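You operate a simulated robot arm through the tools that you are given. There is no shell and no other tool.

Carry out the task below with a simulated two-armed robot. There is one attempt and no reset: what you move stays moved.

JOB
At the charging stand, give the two lowest-reading gas springs one stroke together.
Fine: the lowest on the flow 50 port, the next on the flow 20 port; open the gas, one stroke, shut the gas; leave them there.

Only the result counts: the job must be done as asked and must still hold three seconds after the hand-in. Knocking over, shifting, dropping, spilling or breaking anything else fails it.

ROBOT AND FRAMES
Two 7-joint arms with fingered hands on one trunk that stands fixed in place. Base frame: the origin is at the foot of the trunk, x ahead of it, y to its left, z up; the work surface is at about z = 850. Units: mm, rad, N and s.
The left shoulder is at [20, 208, 1298], the right one opposite. Each reaches about 1152 mm from its shoulder. Payload 5 kg a hand.
The TCP of each hand is the grasp point between the finger pads, 48 mm short of the fingertips. In the tool frame z runs along the fingers and y along their closing line. The gripper opens to 160 mm; its body begins 56 mm behind the TCP. The gripper is a hand of 4 fingers: y runs from the thumb to the fingers, the wrist lies at [-26, -142, -252] in the tool frame, and closing takes about 1.5 s.
Orientation is told as [roll, pitch, yaw] about the base's x, y, z axes, in that order, counted from this pose: with the fingers straight down and the wrist toward the robot, the tool's x, y and z point along [0, 1, 0], [1, 0, 0] and [0, 0, -1] of the base frame.

CONTROLS
- The arms move only by the tool jog_arm. It takes "left_targets", "right_targets" or both (then of equal length, played together; a hand with none holds still); each is a list of rows, each an object (a shift or turn left out is 0, a gripper value left out holds the last) with "offset": the shift along the tool's x, y, z in units of 150 mm (1.0 is 150 mm), a list of three; "angular": the turn, a rotation vector about the tool's x, y, z in units of 90 degrees (1.0 is 90 degrees), a list of three. In form: [{"offset": [tx, ty, tz], "angular": [wx, wy, wz]}, ...]. A call has 1 to 20 rows; each row is the pose to reach, as a shift and turn from the pose commanded when the call began, along the tool's axes at that moment. "left_gripper" and "right_gripper" are, for a hand that has rows, the closure, from 0 (fully open) to 1 (shut), set as the call begins (left out, the last holds). A call with a number of a shift or a turn outside -1 to 1 is refused whole. A row lasts 0.2 s, in which the tool goes at most 50 mm and 0.15 rad; a call with a longer step from one row to the next is refused whole, and so is a gripper value outside its range. Where a pose cannot be reached the arm comes as near as it can. A force on the tool above 90 N (or 10 N above the force at the start of the call, whichever is more), or a blocked arm, ends the call early, and 0.2 s more pass. Each finger travels about 108 mm/s and halts on what it meets, pressing with about 25 N; the grip force reading is that of the motor and also rises with nothing between the fingers. The clock runs only during rows and for 0.2 s after the last one: add rows that repeat a pose to give the fingers time. It gives the time, the measured TCP pose, the force on the tool (base axes), the opening and the grip force at its end, in the units of the frame above (readings bear some noise), with the torque about the TCP (base axes, N m) and any sound that the robot's microphone picked up, and new pictures: "pictures" is both (left out), scene, wrist or none (wrist: the cameras of the hands that moved).
- Cameras (640 x 400 px; columns grow to the right, rows downward): "scene" is now at [93.3, 1.4, 1476.2]; the picture's right is [0.02, -1.00, 0.00], its down [-0.67, -0.01, -0.75] and it looks along [0.75, 0.01, -0.67] (base axes); focal length 311 px, centre (320, 200). "left" rides on the left gripper at [-87, -132, -189] in its tool frame; the picture's right is [-0.83, -0.26, 0.49], its down [0.51, -0.71, 0.49] and it looks along [0.22, 0.66, 0.72] (tool axes); focal length 238 px, centre (320, 200). "right" rides on the right gripper at [87, -133, -189] in its tool frame; the picture's right is [-0.83, 0.26, -0.49], its down [-0.51, -0.71, 0.49] and it looks along [-0.22, 0.66, 0.72] (tool axes); focal length 238 px, centre (320, 200). There is no depth. A picture from a camera that has moved, and an enlarged one, comes with that camera's place and axes in the base frame and with its lens.
- move_column(by): moves the trunk up (or, below 0, down) by that many mm; the arms and the scene camera ride with it, the base frame stays. It gives what a move gives, with no picture.
- finger_targets(index, middle, ring, thumb_bend, thumb_turn, hand): sets how far each is bent, from 0 (flat) to 1 (curled in); at 0.3 the hand is open as for a grip, at 0.7 the pads meet at the TCP. One left out holds its place. A second passes; each finger stops where it meets its share of the squeeze, and holds until it gets a number again. A gripper value or a shape takes the hand back. It gives what a move gives, with no picture; readings hold the bend of each and the force on the fingers (four entries, about 0 where the hand has none), thumb and palm. thumb_turn goes from beside the hand (0) to across from the fingers (1), as for a grip.
- preshape(shape, hand): the hand has 4 fingers and takes this shape, open, in about a second: jaw (thumb against the fingers, like two jaws); tri (thumb and two fingers); tip (a fingertip pinch); poke (one finger out to press); point (the index stretched); flat (the hand flat); cup (the hand cupped); fist (a fist). The gripper value then closes the fingers along that shape, each until it touches; the sizes above hold for jaw. It gives what a move gives, with no picture.
- head_to(pan, tilt): turns the head with the scene camera to pan (to the left, within 1.501 rad either way) and tilt (down, from -0.506 to 1.204), counted from straight ahead of the robot. It gives what a move gives, and a new picture of the scene camera.
- enlarge(camera, box): a new picture of the part [left, top, right, bottom] of that camera's present view, enlarged. It takes no simulated time.
- hand_in(): hands the job in; it is judged then, once.

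Nothing tells you positions but the pictures and the camera data. Unless the task says otherwise, let go and move clear before handing in.

The tools are called after "Emit:" as name(argument=value, ...) on one line, values as JSON. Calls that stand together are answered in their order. jog_arm: Moves the arms, as the interface text tells. Its arguments: {"type":"object","properties":{"left_targets":{"type":"array","items":{"type":"object","properties":{"offset":{"type":"array","items":{"type":"number"}},"angular":{"type":"array","items":{"type":"number"}}}}},"left_gripper":{"type":"number"},"right_targets":{"type":"array","items":{"type":"object","properties":{"offset":{"type":"array","items":{"type":"number"}},"angular":{"type":"array","items":{"type":"number"}}}}},"right_gripper":{"type":"number"},"pictures":{"type":"string","enum":["both","scene","wrist","none"]}},"required":[]} The other tools are called the same way: move_column (by) moves the trunk up or down; preshape (shape, hand) gives the hand a shape; finger_targets (index, middle, ring, thumb_bend, thumb_turn, hand) moves the fingers one by one; head_to (pan, tilt) turns the head that bears the scene camera; enlarge (camera, box) takes an enlarged picture of a part of a camera's view; hand_in () hands the job in.

At the start:

```text
clock: 0.0
left_tool_pos: [634.6, 268.4, 1220.3]
left_tcp_rot: [0.0, 0.0, 0.001]
left_force: [-0.7, 0.1, -0.1]
left_ft_torque: [-0.01, 0.0, 0.02]
left_grip_width: 159.7
left_gripper_force: 0.0
left_shape: jaw
left_bend: [0.3, 0.3, 0.3, 0.3, 0.98]
left_finger forces: [0.0, 0.0, 0.0, 0.1, 0.0, 0.0]
right_tool_pos: [616.8, -274.6, 1186.0]
right_tcp_rot: [-0.001, 0.0, 0.001]
right_force: [0.3, -0.6, -0.1]
right_ft_torque: [0.0, 0.03, -0.05]
right_grip_width: 159.8
right_gripper_force: 0.0
right_shape: jaw
right_bend: [0.3, 0.3, 0.3, 0.3, 0.98]
right_finger forces: [0.0, 0.1, 0.0, 0.0, 0.1, 0.0]
trunk travel left (down, up): [-300.0, 390.0]
head pan, tilt (commanded): [0.017, 0.73]
```

scene: 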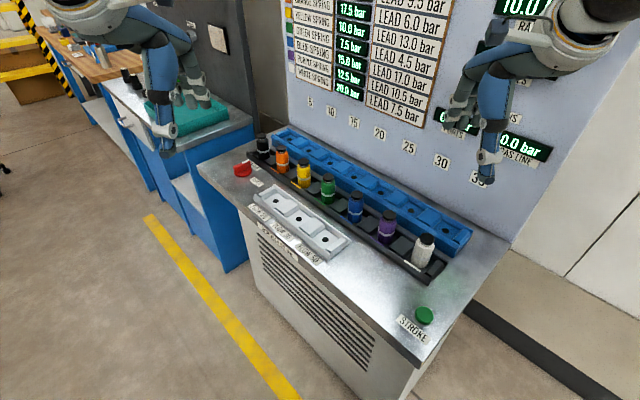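
right: 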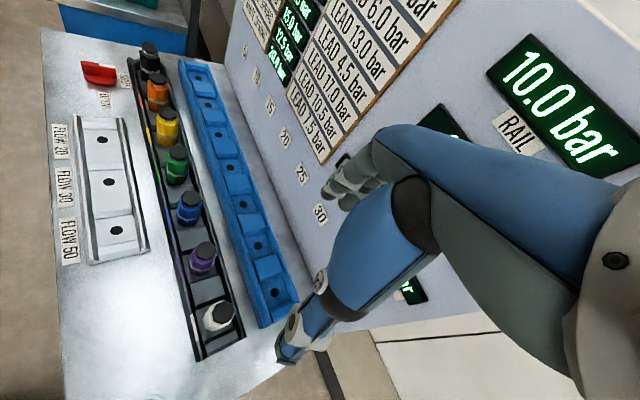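
left: 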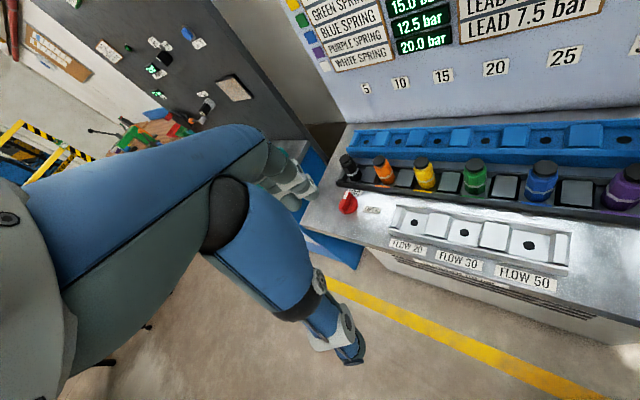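

I see a charging stand with seven coloured gas springs in a black rack, a blue tray behind, a white three-port tray in front (Flow 20/30/50), a red gas valve on the left and a green STROKE button on the right. I'll read the panel first.

Emit:
head_to(pan=0.0, tilt=0.3)

Emit:
enlarge(camera="scene", box=[240, 0, 560, 200])

```text
clock: 0.9
left_tool_pos: [634.4, 268.8, 1220.2]
left_tcp_rot: [-0.001, 0.0, -0.001]
left_force: [0.0, 0.6, -0.2]
left_ft_torque: [-0.03, -0.02, 0.0]
left_grip_width: 159.4
left_gripper_force: 0.1
left_shape: jaw
left_bend: [0.3, 0.3, 0.3, 0.3, 0.98]
left_finger forces: [0.0, 0.0, 0.1, 0.0, 0.0, 0.0]
right_tool_pos: [617.1, -275.5, 1186.2]
right_tcp_rot: [0.0, -0.001, -0.001]
right_force: [-0.8, -0.4, -0.3]
right_ft_torque: [-0.01, 0.02, 0.03]
right_grip_width: 159.7
right_gripper_force: 0.1
right_shape: jaw
right_bend: [0.3, 0.3, 0.3, 0.3, 0.98]
right_finger forces: [0.0, 0.1, 0.0, 0.0, 0.0, 0.1]
trunk travel left (down, up): [-300.0, 390.0]
head pan, tilt (commanded): [0.0, 0.3]
camera scene: at [102.9, 0.0, 1514.7], right [0.0, -1.0, 0.0], down [-0.3, 0.0, -0.95], along [0.95, 0.0, -0.3], focal length 311 px, centre (320, 200)
```

scene: 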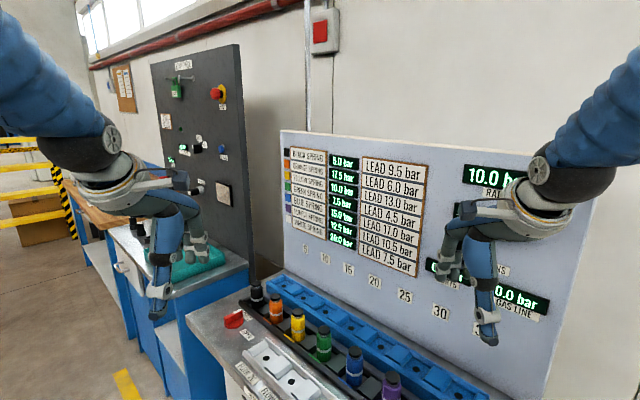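

```text
2.00 times, centred on (400, 100) of scene
camera zoom: at [102.9, 0.0, 1514.7], right [0.0, -1.0, 0.0], down [-0.3, 0.0, -0.95], along [0.95, 0.0, -0.3], focal length 622 px, centre (160, 400)
```

zoom: 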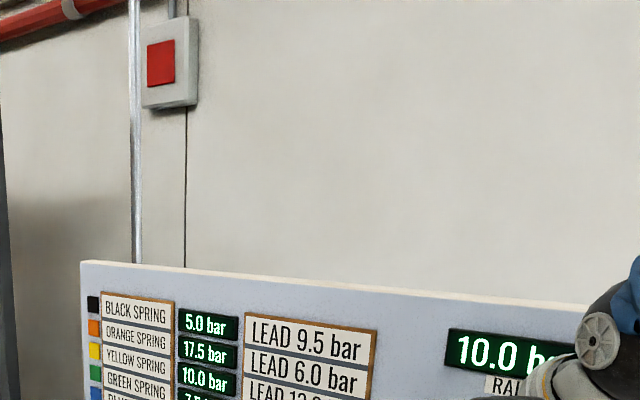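

The gauge panel is in view; I'll enlarge the readouts and the rest of the panel.

Emit:
enlarge(camera="scene", box=[270, 130, 450, 250])

Emit:
enlarge(camera="scene", box=[400, 150, 580, 340])

Emit:
enlarge(camera="scene", box=[150, 50, 280, 200])

Emit:
enlarge(camera="right", box=[40, 30, 340, 370])

Emit:
enlarge(camera="left", box=[300, 110, 640, 310])

```text
3.33 times, centred on (360, 190) of scene
camera zoom: at [102.9, 0.0, 1514.7], right [0.0, -1.0, 0.0], down [-0.3, 0.0, -0.95], along [0.95, 0.0, -0.3], focal length 1038 px, centre (187, 233)
```

zoom: 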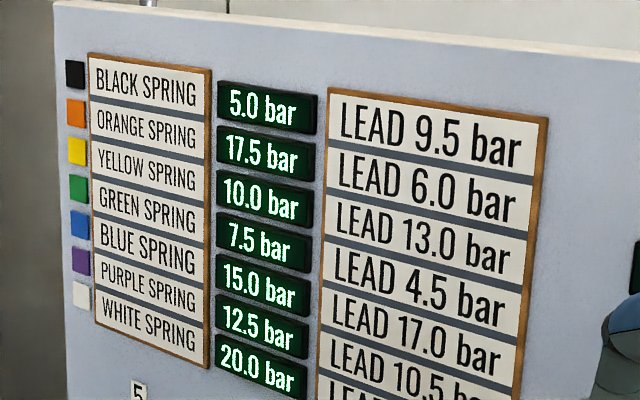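

```text
2.11 times, centred on (490, 245) of scene
camera zoom: at [102.9, 0.0, 1514.7], right [0.0, -1.0, 0.0], down [-0.3, 0.0, -0.95], along [0.95, 0.0, -0.3], focal length 655 px, centre (-38, 105)
```

zoom: 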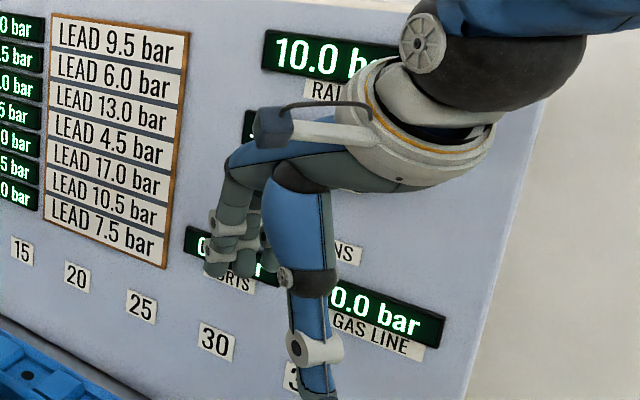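

```text
2.67 times, centred on (215, 125) of scene
camera zoom: at [102.9, 0.0, 1514.7], right [0.0, -1.0, 0.0], down [-0.3, 0.0, -0.95], along [0.95, 0.0, -0.3], focal length 830 px, centre (600, 400)
```

zoom: 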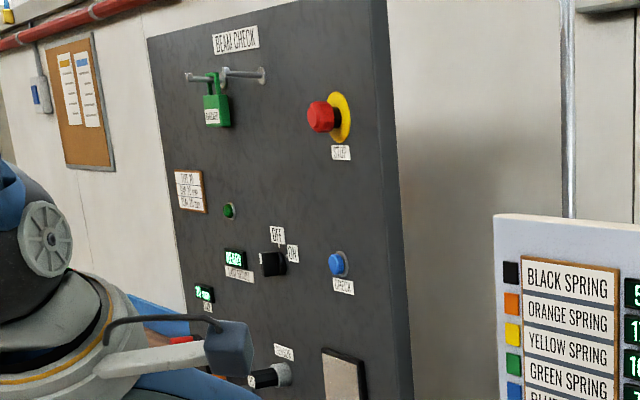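

```text
1.18 times, centred on (190, 200) of right
camera zoom: at [484.0, -189.6, 1374.8], right [0.26, -0.83, 0.49], down [-0.71, -0.51, -0.49], along [0.66, -0.22, -0.72], focal length 280 px, centre (473, 200)
```

zoom: 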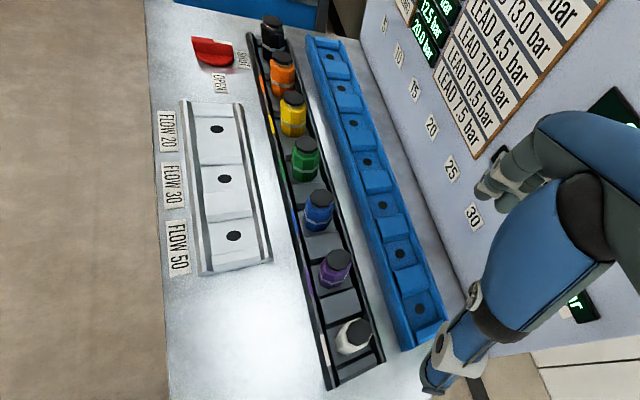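

```text
1.88 times, centred on (470, 210) of left
camera zoom: at [501.5, 182.1, 1409.4], right [-0.26, -0.83, -0.49], down [-0.71, 0.51, -0.49], along [0.66, 0.22, -0.72], focal length 449 px, centre (38, 181)
```

zoom: 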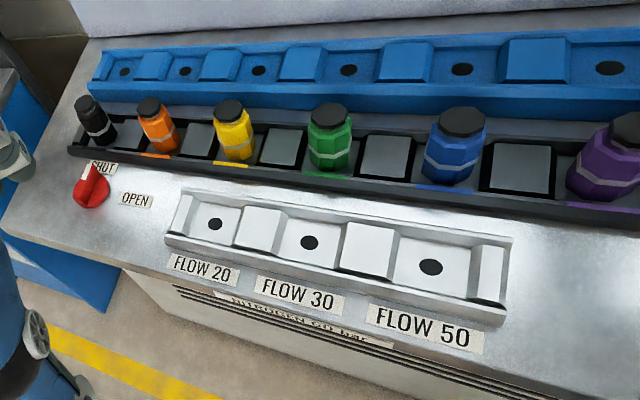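

Readings: black 5.0 (lowest), green 7.5 (next). So black goes on the FLOW 50 port and green on the FLOW 20 port. I'll back the right hand away from the panel to see the hidden displays.

Emit:
jog_arm(right_targets=[{"offset": [0, -0.25, 0]}, {"offset": [0, -0.5, 0]}, {"offset": [0, -0.75, 0]}, {"offset": [0, -1, 0]}, {"offset": [0, -1, 0]}], pictures="both")

```text
clock: 2.1
left_tool_pos: [635.2, 268.9, 1219.0]
left_tcp_rot: [-0.002, -0.001, 0.003]
left_force: [0.7, 0.7, -0.4]
left_ft_torque: [-0.03, 0.01, -0.02]
left_grip_width: 159.6
left_gripper_force: 0.0
left_shape: jaw
left_bend: [0.3, 0.3, 0.3, 0.3, 0.98]
left_finger forces: [0.1, 0.0, 0.1, 0.0, 0.1, 0.0]
right_tool_pos: [548.6, -285.6, 1172.4]
right_tcp_rot: [-0.026, 0.072, -0.022]
right_force: [0.2, -0.2, 0.2]
right_ft_torque: [-0.04, 0.02, 0.01]
right_grip_width: 160.0
right_gripper_force: 0.1
right_shape: jaw
right_bend: [0.3, 0.3, 0.3, 0.3, 0.98]
right_finger forces: [0.0, 0.0, 0.1, 0.0, 0.0, 0.0]
right hand out of reach, approached as far as the arm can: row 2, 3, 4, 5
trunk travel left (down, up): [-300.0, 390.0]
head pan, tilt (commanded): [0.0, 0.3]
camera scene: at [103.5, 0.4, 1514.7], right [0.0, -1.0, 0.0], down [-0.3, 0.0, -0.96], along [0.96, 0.0, -0.3], focal length 311 px, centre (320, 200)
camera right: at [431.6, -191.5, 1368.6], right [0.28, -0.83, 0.49], down [-0.75, -0.5, -0.43], along [0.6, -0.25, -0.76], focal length 238 px, centre (320, 200)
```

scene: 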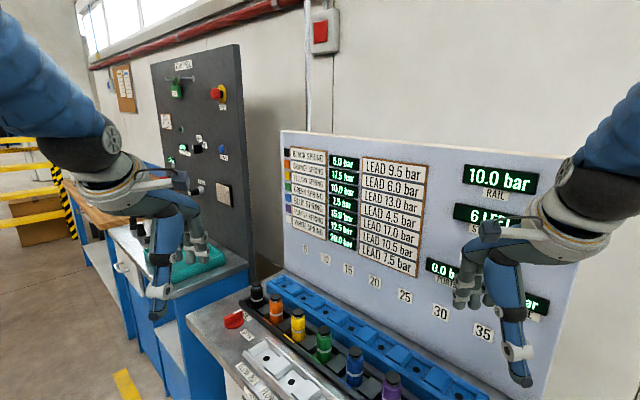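
right: 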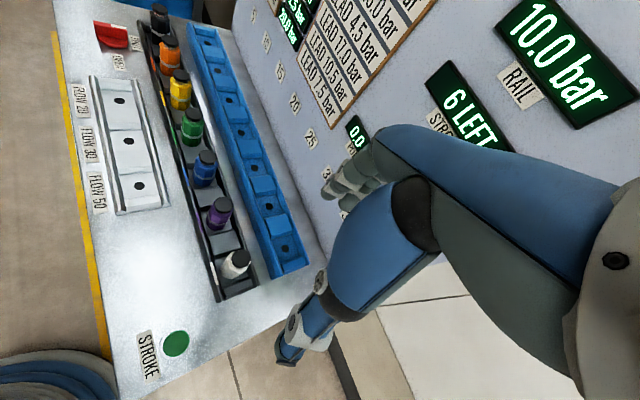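

Displays show RAIL 10.0, 6 strokes left, ports/gas line 0.0. The right hand cannot come further back at this height, so I'll raise the trunk later if needed; now a closer look at the rack and ports.

Emit:
head_to(pan=0.0, tilt=0.65)

Emit:
enlarge(camera="scene", box=[220, 90, 380, 190])

Emit:
enlarge(camera="scene", box=[230, 150, 390, 250])

Emit:
enlarge(camera="scene", box=[340, 180, 500, 300])

```text
clock: 2.9
left_tool_pos: [635.4, 269.0, 1220.2]
left_tcp_rot: [0.0, -0.001, 0.0]
left_force: [0.0, 0.1, -0.4]
left_ft_torque: [-0.05, 0.02, 0.01]
left_grip_width: 159.5
left_gripper_force: 0.1
left_shape: jaw
left_bend: [0.3, 0.3, 0.3, 0.3, 0.98]
left_finger forces: [0.1, 0.0, 0.0, 0.0, 0.1, 0.0]
right_tool_pos: [548.3, -286.2, 1173.9]
right_tcp_rot: [-0.027, 0.069, -0.023]
right_force: [-1.0, -0.2, -0.4]
right_ft_torque: [-0.04, 0.01, -0.01]
right_grip_width: 160.3
right_gripper_force: 0.0
right_shape: jaw
right_bend: [0.3, 0.3, 0.3, 0.3, 0.98]
right_finger forces: [0.0, 0.1, 0.0, 0.1, 0.0, 0.0]
trunk travel left (down, up): [-300.0, 390.0]
head pan, tilt (commanded): [0.0, 0.649]
camera scene: at [96.5, 0.2, 1483.0], right [0.0, -1.0, 0.0], down [-0.6, 0.0, -0.8], along [0.8, 0.0, -0.6], focal length 311 px, centre (320, 200)
```

scene: 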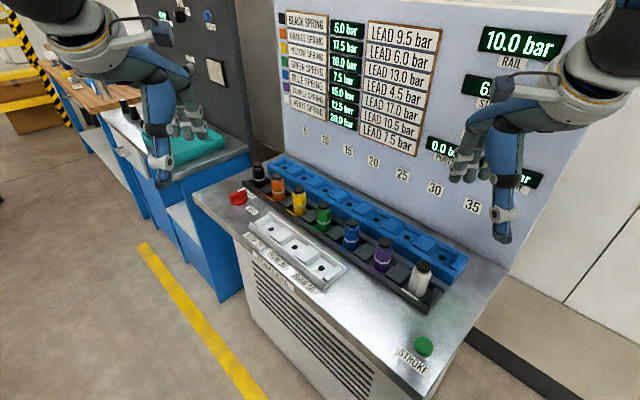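

```text
4.00 times, centred on (300, 140) of scene
camera zoom: at [96.5, 0.2, 1483.0], right [0.0, -1.0, 0.0], down [-0.6, 0.0, -0.8], along [0.8, 0.0, -0.6], focal length 1245 px, centre (400, 440)
```

zoom: 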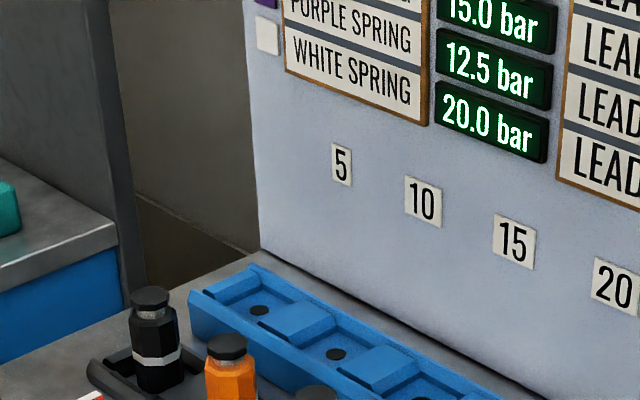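

```text
4.00 times, centred on (310, 200) of scene
camera zoom: at [96.5, 0.2, 1483.0], right [0.0, -1.0, 0.0], down [-0.6, 0.0, -0.8], along [0.8, 0.0, -0.6], focal length 1245 px, centre (360, 200)
```

zoom: 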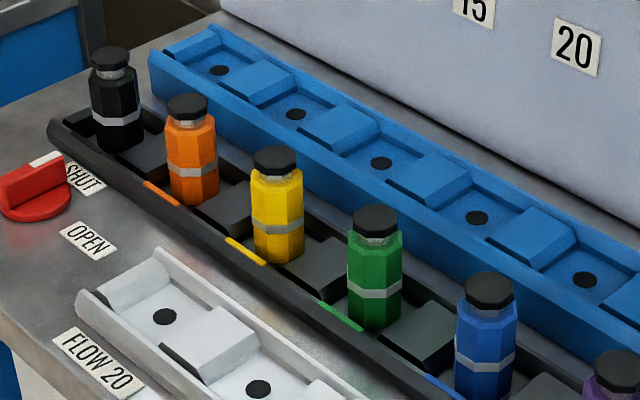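

```text
3.33 times, centred on (420, 240) of scene
camera zoom: at [96.5, 0.2, 1483.0], right [0.0, -1.0, 0.0], down [-0.6, 0.0, -0.8], along [0.8, 0.0, -0.6], focal length 1038 px, centre (-13, 67)
```

zoom: 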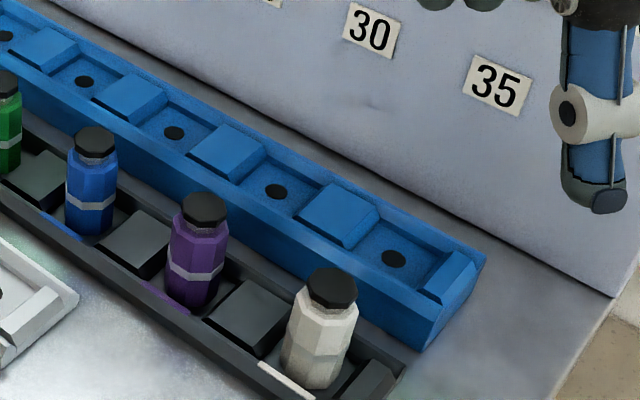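

Springs are octagonal, about 40 mm wide and 90 mm tall (top z≈945), standing in a rack whose row runs at about 45° to the base axes. I'll turn the left hand −45° in yaw and bring it above the ports for a closer look.

Emit:
jog_arm(left_targets=[{"offset": [-0.14, 0.08, 0.07], "angular": [0, 0, 0.083]}, {"offset": [-0.28, 0.16, 0.14], "angular": [0, 0, 0.167]}, {"offset": [-0.42, 0.24, 0.21], "angular": [0, 0, 0.25]}, {"offset": [-0.56, 0.32, 0.28], "angular": [0, 0, 0.333]}, {"offset": [-0.7, 0.4, 0.35], "angular": [0, 0, 0.417]}, {"offset": [-0.84, 0.48, 0.42], "angular": [0, 0, 0.5]}, {"offset": [-0.84, 0.48, 0.42], "angular": [0, 0, 0.5]}])

```text
clock: 4.5
left_tool_pos: [705.3, 142.4, 1158.4]
left_tcp_rot: [0.0, -0.001, -0.785]
left_force: [-0.4, -0.4, 0.2]
left_ft_torque: [-0.01, -0.11, 0.03]
left_grip_width: 159.7
left_gripper_force: 0.1
left_shape: jaw
left_bend: [0.3, 0.3, 0.3, 0.3, 0.98]
left_finger forces: [0.1, 0.0, 0.0, 0.0, 0.1, 0.0]
right_tool_pos: [547.8, -284.5, 1173.9]
right_tcp_rot: [-0.028, 0.07, -0.022]
right_force: [0.0, -0.6, 0.7]
right_ft_torque: [-0.01, -0.1, 0.02]
right_grip_width: 159.9
right_gripper_force: 0.0
right_shape: jaw
right_bend: [0.3, 0.3, 0.3, 0.3, 0.98]
right_finger forces: [0.1, 0.0, 0.0, 0.0, 0.0, 0.1]
trunk travel left (down, up): [-300.0, 390.0]
head pan, tilt (commanded): [0.0, 0.649]
camera scene: at [95.0, 0.2, 1483.1], right [0.0, -1.0, 0.0], down [-0.6, 0.0, -0.8], along [0.8, 0.0, -0.6], focal length 311 px, centre (320, 200)
camera left: at [549.6, 175.0, 1347.7], right [-0.77, -0.41, -0.49], down [-0.14, 0.86, -0.49], along [0.62, -0.31, -0.72], focal length 238 px, centre (320, 200)
```

scene: 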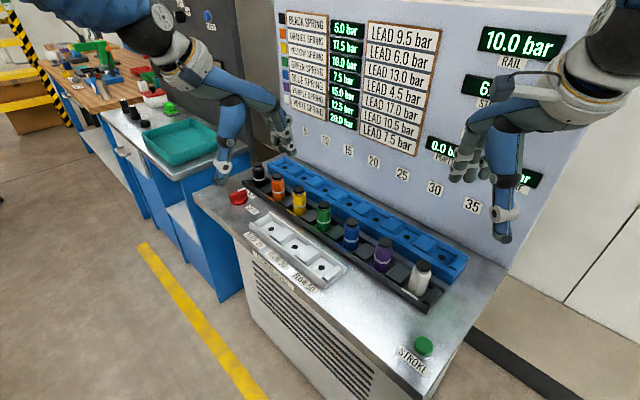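
left: 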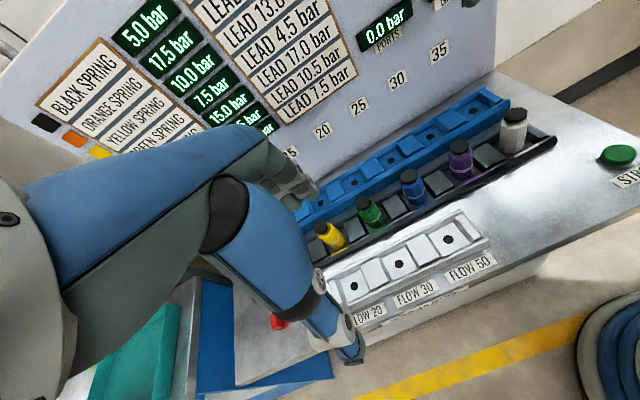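

The left hand is now aligned with the stand's depth direction. I'll enlarge this wrist view to measure rack, ports and button.

Emit:
enlarge(camera="left", box=[300, 180, 500, 320])

Emit:
enlarge(camera="left", box=[440, 80, 640, 220])

Emit:
enlarge(camera="scene", box=[180, 140, 340, 250])

Emit:
enlarge(camera="scene", box=[230, 210, 390, 310])

Emit:
enlarge(camera="scene", box=[360, 300, 480, 380])

```text
2.86 times, centred on (400, 250) of left
camera zoom: at [549.6, 175.0, 1347.7], right [-0.77, -0.41, -0.49], down [-0.14, 0.86, -0.49], along [0.62, -0.31, -0.72], focal length 681 px, centre (91, 57)
```

zoom: 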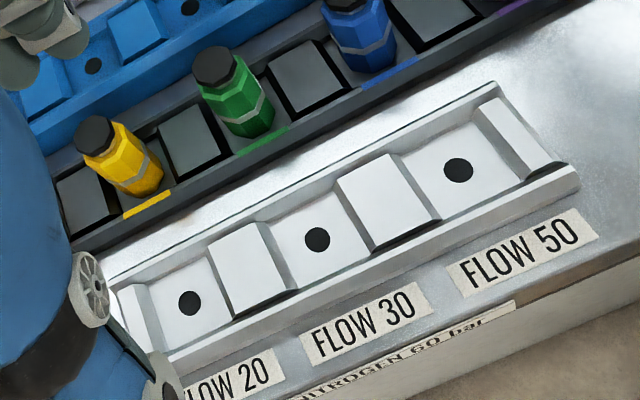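

```text
2.86 times, centred on (540, 150) of left
camera zoom: at [549.6, 175.0, 1347.7], right [-0.77, -0.41, -0.49], down [-0.14, 0.86, -0.49], along [0.62, -0.31, -0.72], focal length 681 px, centre (-309, 343)
```

zoom: 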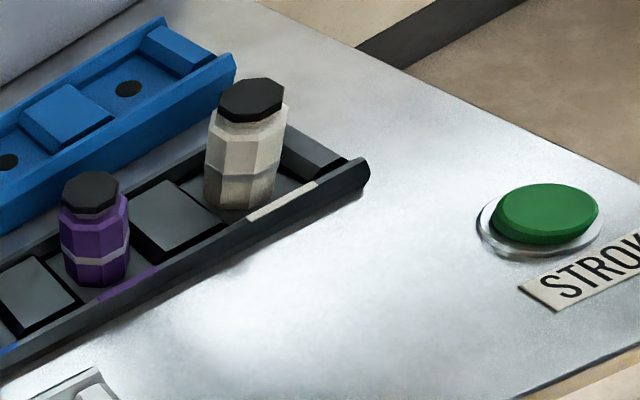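

```text
3.64 times, centred on (260, 195) of scene
camera zoom: at [95.0, 0.2, 1483.1], right [0.0, -1.0, 0.0], down [-0.6, 0.0, -0.8], along [0.8, 0.0, -0.6], focal length 1132 px, centre (538, 218)
```

zoom: 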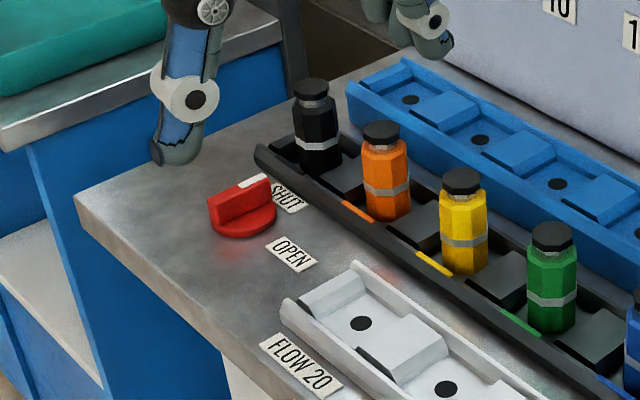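

```text
4.00 times, centred on (310, 260) of scene
camera zoom: at [95.0, 0.2, 1483.1], right [0.0, -1.0, 0.0], down [-0.6, 0.0, -0.8], along [0.8, 0.0, -0.6], focal length 1245 px, centre (360, -40)
```

zoom: 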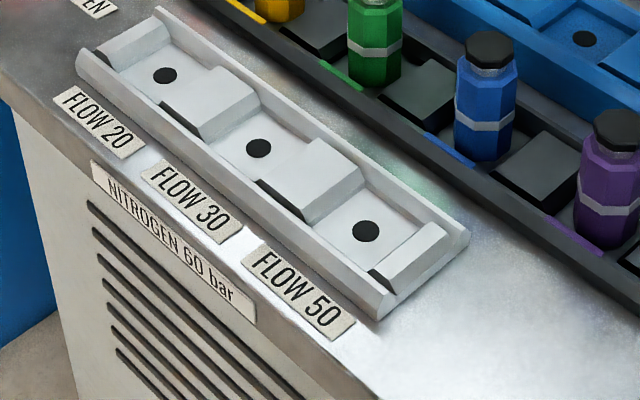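

```text
5.00 times, centred on (420, 340) of scene
camera zoom: at [95.0, 0.2, 1483.1], right [0.0, -1.0, 0.0], down [-0.6, 0.0, -0.8], along [0.8, 0.0, -0.6], focal length 1556 px, centre (-180, -500)
```

zoom: 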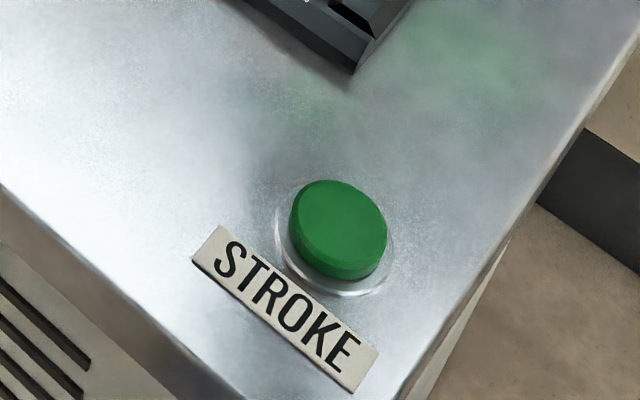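

Measured: green spring at about (788, −11), black at about (1010, 211), ports F20 (781, 145), F50 (634, −4), all floors at z≈854 and spring tops at z≈944. I'll narrow the left grip (the blue tray limits finger room) and move toward black, high up.

Emit:
jog_arm(left_targets=[{"offset": [0.18, 0.11, 0.05]}, {"offset": [0.36, 0.22, 0.1]}, {"offset": [0.54, 0.33, 0.15]}, {"offset": [0.72, 0.44, 0.2]}, {"offset": [0.88, 0.555, 0.26]}, {"offset": [0.88, 0.555, 0.26]}], left_gripper=0.45)

```text
clock: 5.9
left_tool_pos: [858.1, 178.0, 1118.8]
left_tcp_rot: [0.001, -0.001, -0.785]
left_force: [-0.6, -0.7, 0.1]
left_ft_torque: [0.04, -0.08, -0.01]
left_grip_width: 88.3
left_gripper_force: 0.0
left_shape: jaw
left_bend: [0.74, 0.43, 0.4, 0.67, 1.0]
left_finger forces: [0.0, 0.0, 0.0, 0.1, 0.1, 0.0]
right_tool_pos: [547.0, -285.8, 1174.1]
right_tcp_rot: [-0.029, 0.07, -0.023]
right_force: [0.3, 0.0, -0.3]
right_ft_torque: [-0.03, -0.04, 0.01]
right_grip_width: 159.8
right_gripper_force: 0.1
right_shape: jaw
right_bend: [0.3, 0.3, 0.3, 0.3, 0.98]
right_finger forces: [0.0, 0.1, 0.0, 0.0, 0.0, 0.0]
trunk travel left (down, up): [-300.0, 390.0]
head pan, tilt (commanded): [0.0, 0.649]
camera scene: at [95.3, 0.2, 1483.1], right [0.0, -1.0, 0.0], down [-0.6, 0.0, -0.8], along [0.8, 0.0, -0.6], focal length 311 px, centre (320, 200)
camera left: at [701.9, 210.8, 1307.6], right [-0.77, -0.41, -0.49], down [-0.14, 0.86, -0.49], along [0.62, -0.31, -0.72], focal length 238 px, centre (320, 200)
```

scene: 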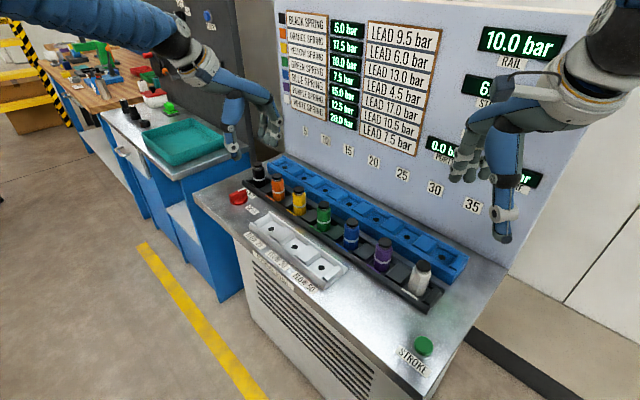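
left: 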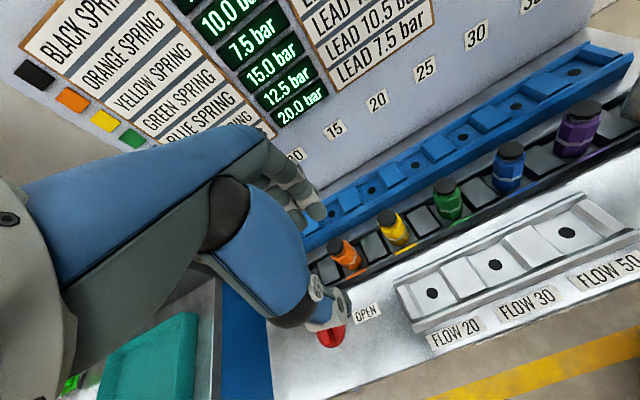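

The fingers show uneven bends in this closure; I'll check how the hand looks up close before going further.

Emit:
enlarge(camera="left", box=[200, 120, 420, 360])

Emit:
enlarge(camera="scene", box=[190, 60, 330, 180])

```text
1.67 times, centred on (310, 240) of left
camera zoom: at [701.9, 210.8, 1307.6], right [-0.77, -0.41, -0.49], down [-0.14, 0.86, -0.49], along [0.62, -0.31, -0.72], focal length 397 px, centre (337, 133)
```

zoom: 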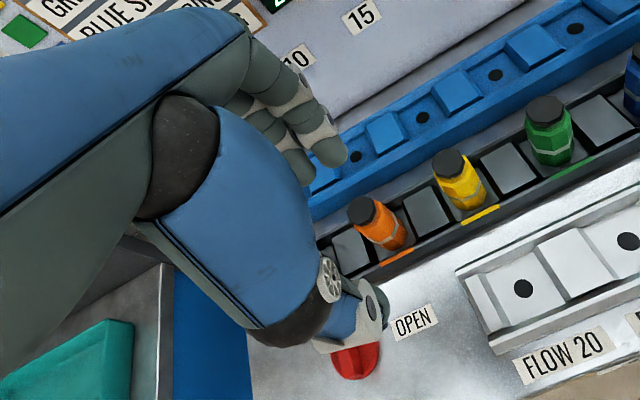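

```text
3.33 times, centred on (260, 120) of scene
camera zoom: at [95.3, 0.2, 1483.1], right [0.0, -1.0, 0.0], down [-0.6, 0.0, -0.8], along [0.8, 0.0, -0.6], focal length 1038 px, centre (520, 467)
```

zoom: 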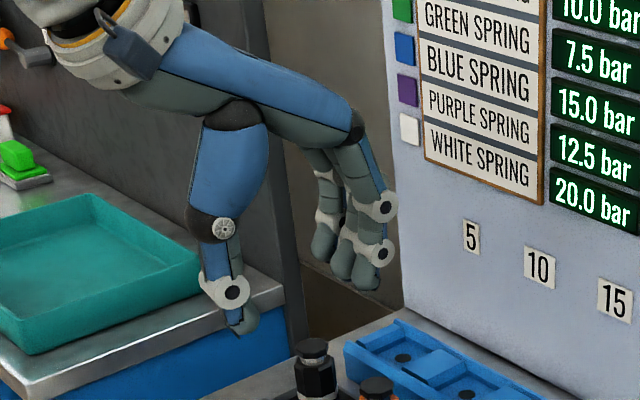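

I'll set the fingers explicitly and evenly to a mid opening so no single finger hangs in the way of the spring.

Emit:
finger_targets(hand="left", index=0.48, middle=0.48, ring=0.48, thumb_bend=0.48, thumb_turn=1.0)

Emit:
enlarge(camera="scene", box=[190, 60, 330, 180])

Emit:
enlarge(camera="left", box=[200, 120, 420, 360])

```text
clock: 6.9
left_tool_pos: [859.4, 177.7, 1117.1]
left_tcp_rot: [0.001, 0.001, -0.785]
left_force: [-0.7, -0.3, 0.1]
left_ft_torque: [-0.01, -0.01, -0.03]
left_grip_width: 98.7
left_gripper_force: 0.0
left_shape: fingers
left_bend: [0.48, 0.48, 0.48, 0.48, 1.0]
left_finger forces: [0.0, 0.0, 0.0, 0.0, 0.0, 0.1]
right_tool_pos: [549.0, -285.9, 1174.8]
right_tcp_rot: [-0.027, 0.07, -0.021]
right_force: [-1.0, 0.1, 0.6]
right_ft_torque: [-0.01, -0.01, 0.01]
right_grip_width: 159.6
right_gripper_force: 0.2
right_shape: jaw
right_bend: [0.3, 0.3, 0.3, 0.3, 0.98]
right_finger forces: [0.0, 0.1, 0.1, 0.1, 0.0, 0.1]
trunk travel left (down, up): [-300.0, 390.0]
head pan, tilt (commanded): [0.0, 0.649]
```

```text
3.33 times, centred on (260, 120) of scene
camera zoom: at [96.3, 0.0, 1483.0], right [0.0, -1.0, 0.0], down [-0.6, 0.0, -0.8], along [0.8, 0.0, -0.6], focal length 1038 px, centre (520, 467)
```

zoom: 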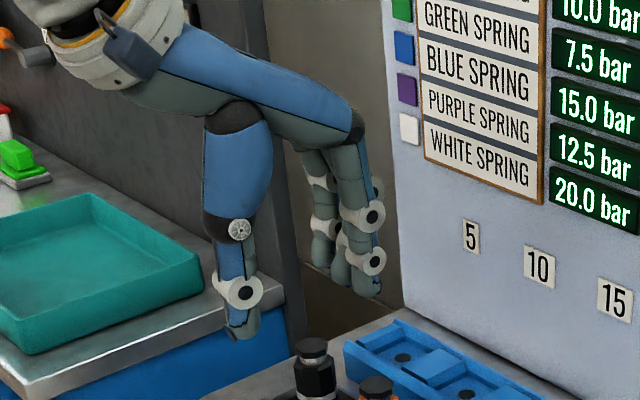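

```text
1.67 times, centred on (310, 240) of left
camera zoom: at [702.5, 210.5, 1306.9], right [-0.77, -0.41, -0.49], down [-0.14, 0.86, -0.49], along [0.62, -0.31, -0.72], focal length 397 px, centre (337, 133)
```

zoom: 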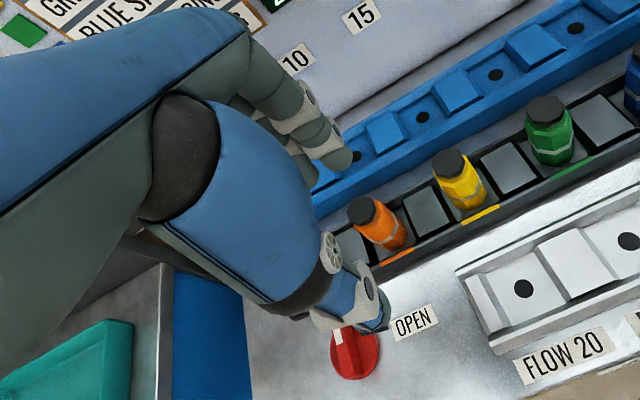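

Even opening of ~99 mm achieved; I'll narrow slightly to 0.54 and go above the black spring, keeping fingertips about 60 mm above it.

Emit:
finger_targets(hand="left", index=0.53, middle=0.53, ring=0.53, thumb_bend=0.53)

Emit:
jog_arm(left_targets=[{"offset": [0.18, 0.11, 0.06]}, {"offset": [0.36, 0.22, 0.12]}, {"offset": [0.54, 0.33, 0.18]}, {"offset": [0.72, 0.44, 0.25]}, {"offset": [0.869, 0.551, 0.32]}, {"offset": [0.869, 0.551, 0.32]}])

```text
clock: 7.9
left_tool_pos: [858.4, 177.3, 1117.8]
left_tcp_rot: [0.001, 0.0, -0.785]
left_force: [1.1, -0.3, -0.6]
left_ft_torque: [-0.01, 0.0, 0.0]
left_grip_width: 79.3
left_gripper_force: 0.1
left_shape: fingers
left_bend: [0.53, 0.53, 0.53, 0.53, 1.0]
left_finger forces: [0.1, 0.1, 0.0, 0.1, 0.1, 0.0]
right_tool_pos: [549.3, -286.0, 1172.6]
right_tcp_rot: [-0.028, 0.071, -0.023]
right_force: [1.0, -0.5, 0.6]
right_ft_torque: [0.02, -0.01, 0.0]
right_grip_width: 160.0
right_gripper_force: 0.0
right_shape: jaw
right_bend: [0.3, 0.3, 0.3, 0.3, 0.98]
right_finger forces: [0.1, 0.0, 0.0, 0.0, 0.0, 0.0]
trunk travel left (down, up): [-300.0, 390.0]
head pan, tilt (commanded): [0.0, 0.649]
```

```text
clock: 9.3
left_tool_pos: [963.7, 200.3, 1076.4]
left_tcp_rot: [-0.002, 0.003, -0.784]
left_force: [-0.3, -1.1, -0.1]
left_ft_torque: [0.04, 0.03, 0.01]
left_grip_width: 78.9
left_gripper_force: 0.1
left_shape: fingers
left_bend: [0.53, 0.53, 0.53, 0.53, 1.0]
left_finger forces: [0.0, 0.0, 0.0, 0.0, 0.0, 0.0]
left hand out of reach, approached as far as the arm can: row 4, 5, 6
right_tool_pos: [549.1, -285.6, 1172.9]
right_tcp_rot: [-0.028, 0.071, -0.022]
right_force: [0.4, -0.6, -0.4]
right_ft_torque: [0.01, 0.04, -0.05]
right_grip_width: 160.0
right_gripper_force: 0.0
right_shape: jaw
right_bend: [0.3, 0.3, 0.3, 0.3, 0.98]
right_finger forces: [0.0, 0.1, 0.1, 0.0, 0.1, 0.0]
trunk travel left (down, up): [-300.0, 390.0]
head pan, tilt (commanded): [0.0, 0.649]
camera scene: at [97.7, -0.3, 1482.9], right [0.0, -1.0, 0.0], down [-0.61, 0.0, -0.8], along [0.8, 0.0, -0.61], focal length 311 px, centre (320, 200)
camera left: at [808.9, 233.1, 1266.7], right [-0.77, -0.41, -0.48], down [-0.14, 0.86, -0.49], along [0.62, -0.31, -0.72], focal length 238 px, centre (320, 200)
```

scene: 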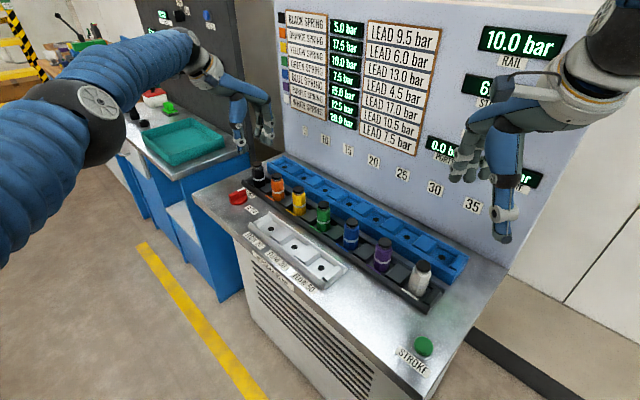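
left: 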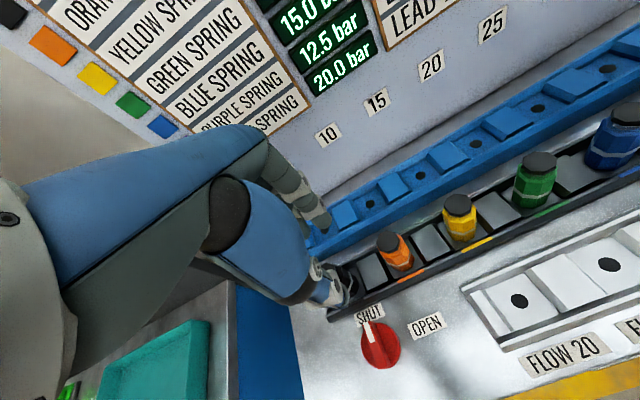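

With this upright pose the arm runs out of reach ~45 mm short of black (wrist limit ≈830 mm from the shoulder). I'll pull back up, lower the trunk ~110 mm and lean the hand about its closing axis so the wrist sits nearer the robot.

Emit:
jog_arm(left_targets=[{"offset": [-0.1, -0.05, -0.2]}, {"offset": [-0.3, -0.15, -0.35]}, {"offset": [-0.45, -0.23, -0.45]}, {"offset": [-0.6, -0.3, -0.5]}, {"offset": [-0.6, -0.3, -0.5]}], pictures="none")

Emit:
move_column(by=-110)

```text
clock: 10.5
left_tool_pos: [869.4, 170.5, 1151.6]
left_tcp_rot: [-0.001, 0.002, -0.784]
left_force: [0.6, -0.1, -1.1]
left_ft_torque: [0.0, 0.06, -0.01]
left_grip_width: 79.1
left_gripper_force: 0.1
left_shape: fingers
left_bend: [0.53, 0.53, 0.53, 0.53, 1.0]
left_finger forces: [0.0, 0.0, 0.0, 0.2, 0.1, 0.1]
right_tool_pos: [549.6, -284.9, 1172.8]
right_tcp_rot: [-0.028, 0.071, -0.022]
right_force: [-0.4, -0.8, -0.3]
right_ft_torque: [-0.01, 0.04, -0.03]
right_grip_width: 160.1
right_gripper_force: 0.1
right_shape: jaw
right_bend: [0.3, 0.3, 0.3, 0.3, 0.98]
right_finger forces: [0.1, 0.0, 0.0, 0.1, 0.0, 0.0]
trunk travel left (down, up): [-300.0, 390.0]
head pan, tilt (commanded): [0.0, 0.649]
```

```text
clock: 11.9
left_tool_pos: [868.6, 168.3, 1043.7]
left_tcp_rot: [-0.001, 0.001, -0.783]
left_force: [0.8, 0.2, -0.3]
left_ft_torque: [0.01, -0.04, 0.01]
left_grip_width: 79.2
left_gripper_force: 0.0
left_shape: fingers
left_bend: [0.53, 0.53, 0.53, 0.53, 1.0]
left_finger forces: [0.1, 0.0, 0.0, 0.1, 0.0, 0.0]
right_tool_pos: [548.8, -285.0, 1064.9]
right_tcp_rot: [-0.028, 0.07, -0.021]
right_force: [-0.7, 0.4, 0.8]
right_ft_torque: [0.0, -0.01, 0.0]
right_grip_width: 160.0
right_gripper_force: 0.0
right_shape: jaw
right_bend: [0.3, 0.3, 0.3, 0.3, 0.98]
right_finger forces: [0.1, 0.0, 0.0, 0.0, 0.0, 0.0]
trunk travel left (down, up): [-190.0, 500.0]
head pan, tilt (commanded): [0.0, 0.649]
```

Column lowered; the left hand is at (869, 168, 1044). Now lean it 20° about its closing axis and go above the black spring.

Emit:
jog_arm(left_targets=[{"offset": [0, 0, 0], "angular": [0, 0.08, 0]}, {"offset": [0, 0, 0], "angular": [0, 0.16, 0]}, {"offset": [0.1, 0.05, 0], "angular": [0, 0.222, 0]}, {"offset": [0.3, 0.16, 0], "angular": [0, 0.222, 0]}, {"offset": [0.5, 0.27, 0], "angular": [0, 0.222, 0]}, {"offset": [0.7, 0.37, 0], "angular": [0, 0.222, 0]}, {"offset": [0.87, 0.463, 0], "angular": [0, 0.222, 0]}, {"offset": [0.87, 0.463, 0], "angular": [0, 0.222, 0]}])

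```text
clock: 13.7
left_tool_pos: [1009.9, 213.2, 1043.3]
left_tcp_rot: [0.347, -0.001, -0.785]
left_force: [-1.1, -0.1, 0.6]
left_ft_torque: [-0.02, -0.07, -0.01]
left_grip_width: 79.2
left_gripper_force: 0.1
left_shape: fingers
left_bend: [0.53, 0.53, 0.53, 0.53, 1.0]
left_finger forces: [0.1, 0.0, 0.0, 0.0, 0.0, 0.0]
right_tool_pos: [547.1, -284.7, 1064.4]
right_tcp_rot: [-0.029, 0.068, -0.021]
right_force: [-0.2, 0.2, 0.2]
right_ft_torque: [-0.01, -0.03, 0.0]
right_grip_width: 159.7
right_gripper_force: 0.0
right_shape: jaw
right_bend: [0.3, 0.3, 0.3, 0.3, 0.98]
right_finger forces: [0.0, 0.0, 0.0, 0.1, 0.0, 0.0]
trunk travel left (down, up): [-190.0, 500.0]
head pan, tilt (commanded): [0.0, 0.649]
camera scene: at [95.1, 0.2, 1373.2], right [0.0, -1.0, 0.0], down [-0.6, 0.0, -0.8], along [0.8, 0.0, -0.6], focal length 311 px, centre (320, 200)
camera left: at [811.4, 203.4, 1192.1], right [-0.62, -0.25, -0.74], down [-0.05, 0.96, -0.29], along [0.78, -0.14, -0.6], focal length 238 px, centre (320, 200)
```

scene: 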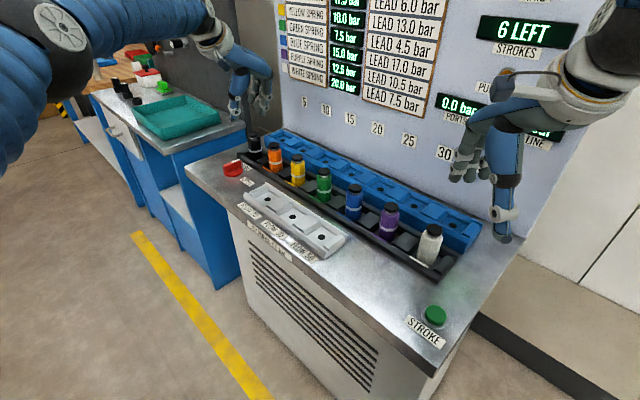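
left: 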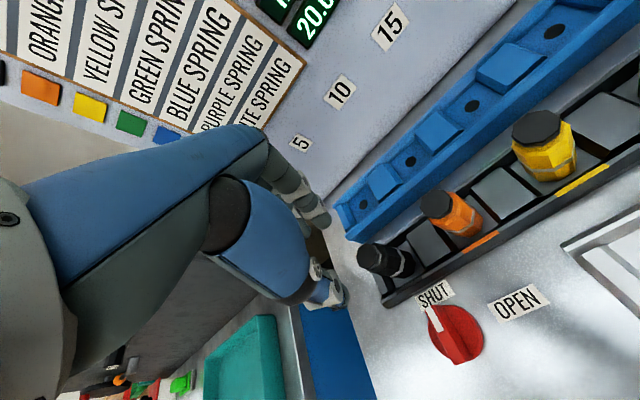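

Reached above black. I'll measure black's place precisely with both cameras before descending.

Emit:
enlarge(camera="left", box=[290, 190, 510, 330])

Emit:
enlarge(camera="scene", box=[200, 60, 320, 200])

```text
2.86 times, centred on (400, 260) of left
camera zoom: at [811.4, 203.4, 1192.1], right [-0.62, -0.25, -0.74], down [-0.05, 0.96, -0.29], along [0.78, -0.14, -0.6], focal length 681 px, centre (91, 29)
```

zoom: 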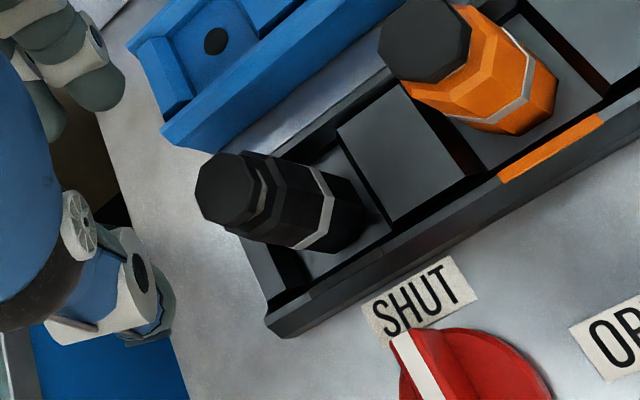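

```text
2.86 times, centred on (260, 130) of scene
camera zoom: at [95.1, 0.2, 1373.2], right [0.0, -1.0, 0.0], down [-0.6, 0.0, -0.8], along [0.8, 0.0, -0.6], focal length 889 px, centre (491, 400)
```

zoom: 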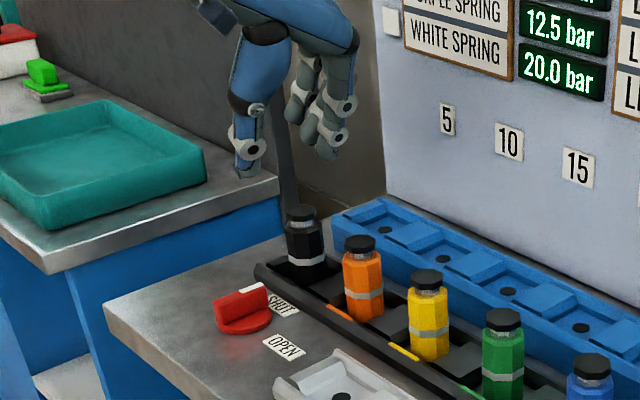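

Black is confirmed at ≈(1010, 212), right under the hand. I'll descend straight down to z≈942 with the fingers straddling it.

Emit:
jog_arm(left_targets=[{"offset": [-0.05, 0, 0.1]}, {"offset": [-0.1, 0, 0.21]}, {"offset": [-0.145, 0, 0.32]}, {"offset": [-0.19, 0, 0.42]}, {"offset": [-0.23, 0, 0.52]}, {"offset": [-0.2677, 0, 0.619]}, {"offset": [-0.2677, 0, 0.619]}])

Emit:
enlarge(camera="scene", box=[190, 80, 310, 200])

Emit:
enlarge(camera="left", box=[220, 140, 440, 340])

```text
clock: 15.3
left_tool_pos: [1005.8, 208.6, 941.1]
left_tcp_rot: [0.349, 0.001, -0.785]
left_force: [-0.6, 0.0, -0.1]
left_ft_torque: [0.01, 0.03, 0.02]
left_grip_width: 79.1
left_gripper_force: 0.1
left_shape: fingers
left_bend: [0.53, 0.53, 0.53, 0.53, 1.0]
left_finger forces: [0.0, 0.1, 0.1, 0.1, 0.0, 0.0]
right_tool_pos: [549.0, -286.5, 1063.8]
right_tcp_rot: [-0.029, 0.07, -0.023]
right_force: [0.5, -0.3, 0.1]
right_ft_torque: [0.02, -0.01, -0.01]
right_grip_width: 159.9
right_gripper_force: 0.1
right_shape: jaw
right_bend: [0.3, 0.3, 0.3, 0.3, 0.98]
right_finger forces: [0.0, 0.0, 0.1, 0.1, 0.1, 0.0]
trunk travel left (down, up): [-190.0, 500.0]
head pan, tilt (commanded): [0.0, 0.649]
camera scene: at [96.2, 0.0, 1373.0], right [0.0, -1.0, 0.0], down [-0.6, 0.0, -0.8], along [0.8, 0.0, -0.6], focal length 311 px, centre (320, 200)
camera left: at [807.8, 199.1, 1089.9], right [-0.62, -0.25, -0.74], down [-0.05, 0.96, -0.29], along [0.78, -0.14, -0.6], focal length 238 px, centre (320, 200)
```

scene: 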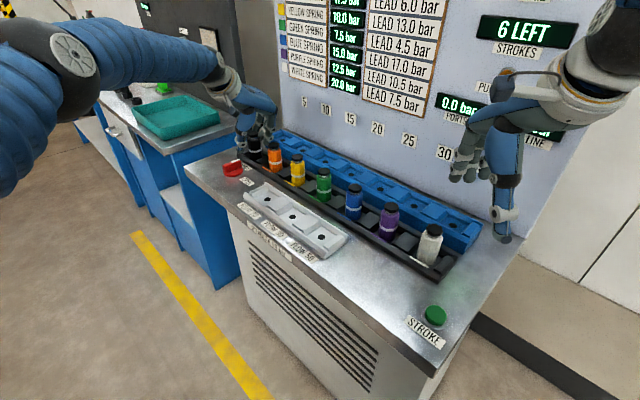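
left: 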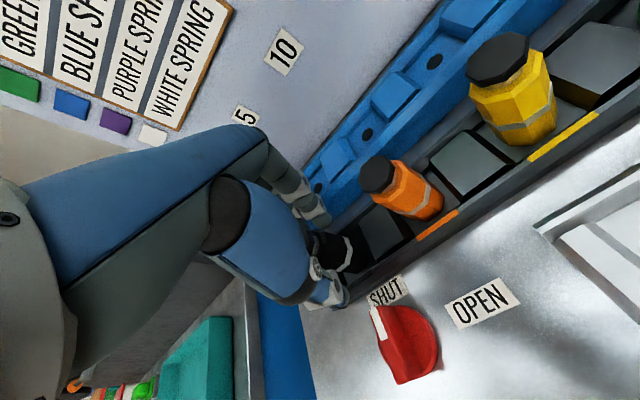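

```text
3.33 times, centred on (250, 140) of scene
camera zoom: at [96.2, 0.0, 1373.0], right [0.0, -1.0, 0.0], down [-0.6, 0.0, -0.8], along [0.8, 0.0, -0.6], focal length 1038 px, centre (553, 400)
```

zoom: 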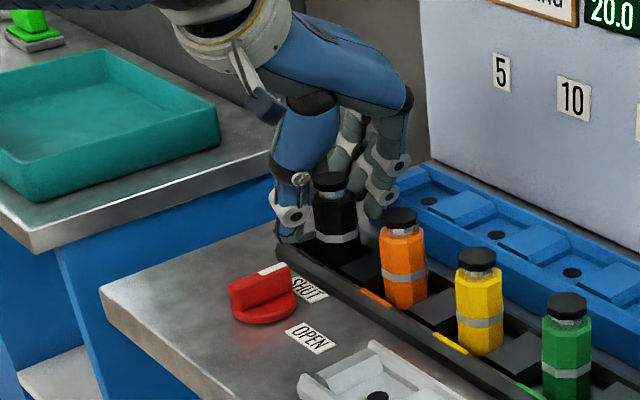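

```text
2.00 times, centred on (330, 240) of left
camera zoom: at [807.8, 199.1, 1089.9], right [-0.62, -0.25, -0.74], down [-0.05, 0.96, -0.29], along [0.78, -0.14, -0.6], focal length 477 px, centre (300, 120)
```

zoom: 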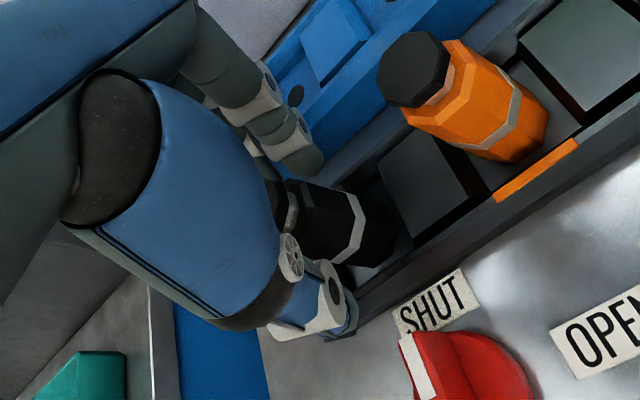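

Fingers straddle the black spring cleanly above the rack lips. Closing the fingers on it now.

Emit:
finger_targets(hand="left", index=0.78, middle=0.78, ring=0.78, thumb_bend=0.78)

Emit:
enlarge(camera="left", box=[220, 140, 440, 340])

Emit:
enlarge(camera="scene", box=[190, 80, 310, 200])

```text
clock: 16.3
left_tool_pos: [1005.6, 208.9, 940.5]
left_tcp_rot: [0.349, -0.001, -0.784]
left_force: [-0.2, 2.5, 1.3]
left_ft_torque: [0.03, 0.03, 0.01]
left_grip_width: 44.3
left_gripper_force: 21.4
left_shape: fingers
left_bend: [0.6, 0.66, 0.78, 0.64, 1.0]
left_finger forces: [11.2, 8.7, 0.0, 0.1, 23.2, 0.1]
right_tool_pos: [549.1, -286.8, 1063.7]
right_tcp_rot: [-0.028, 0.069, -0.025]
right_force: [0.5, 0.4, 0.6]
right_ft_torque: [0.0, 0.0, -0.01]
right_grip_width: 159.8
right_gripper_force: 0.1
right_shape: jaw
right_bend: [0.3, 0.3, 0.3, 0.3, 0.98]
right_finger forces: [0.0, 0.0, 0.1, 0.1, 0.1, 0.1]
trunk travel left (down, up): [-190.0, 500.0]
head pan, tilt (commanded): [0.0, 0.649]
```

```text
2.00 times, centred on (330, 240) of left
camera zoom: at [807.9, 199.3, 1089.8], right [-0.62, -0.25, -0.74], down [-0.05, 0.96, -0.29], along [0.78, -0.14, -0.6], focal length 477 px, centre (300, 120)
```

zoom: 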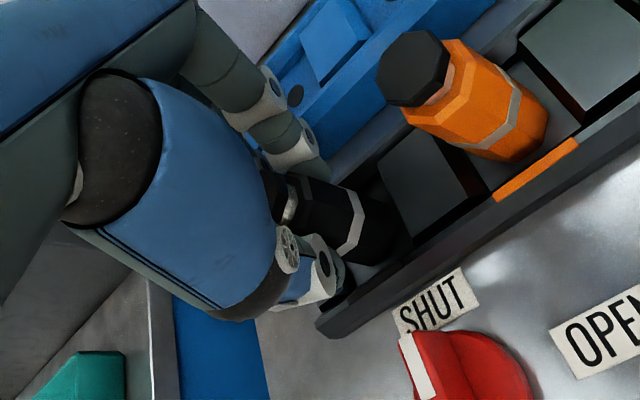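

```text
3.33 times, centred on (250, 140) of scene
camera zoom: at [96.4, 0.1, 1373.0], right [0.0, -1.0, 0.0], down [-0.6, 0.0, -0.8], along [0.8, 0.0, -0.6], focal length 1038 px, centre (553, 400)
```

zoom: 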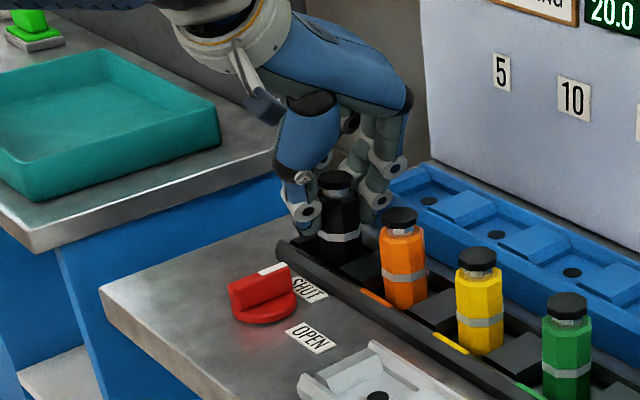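

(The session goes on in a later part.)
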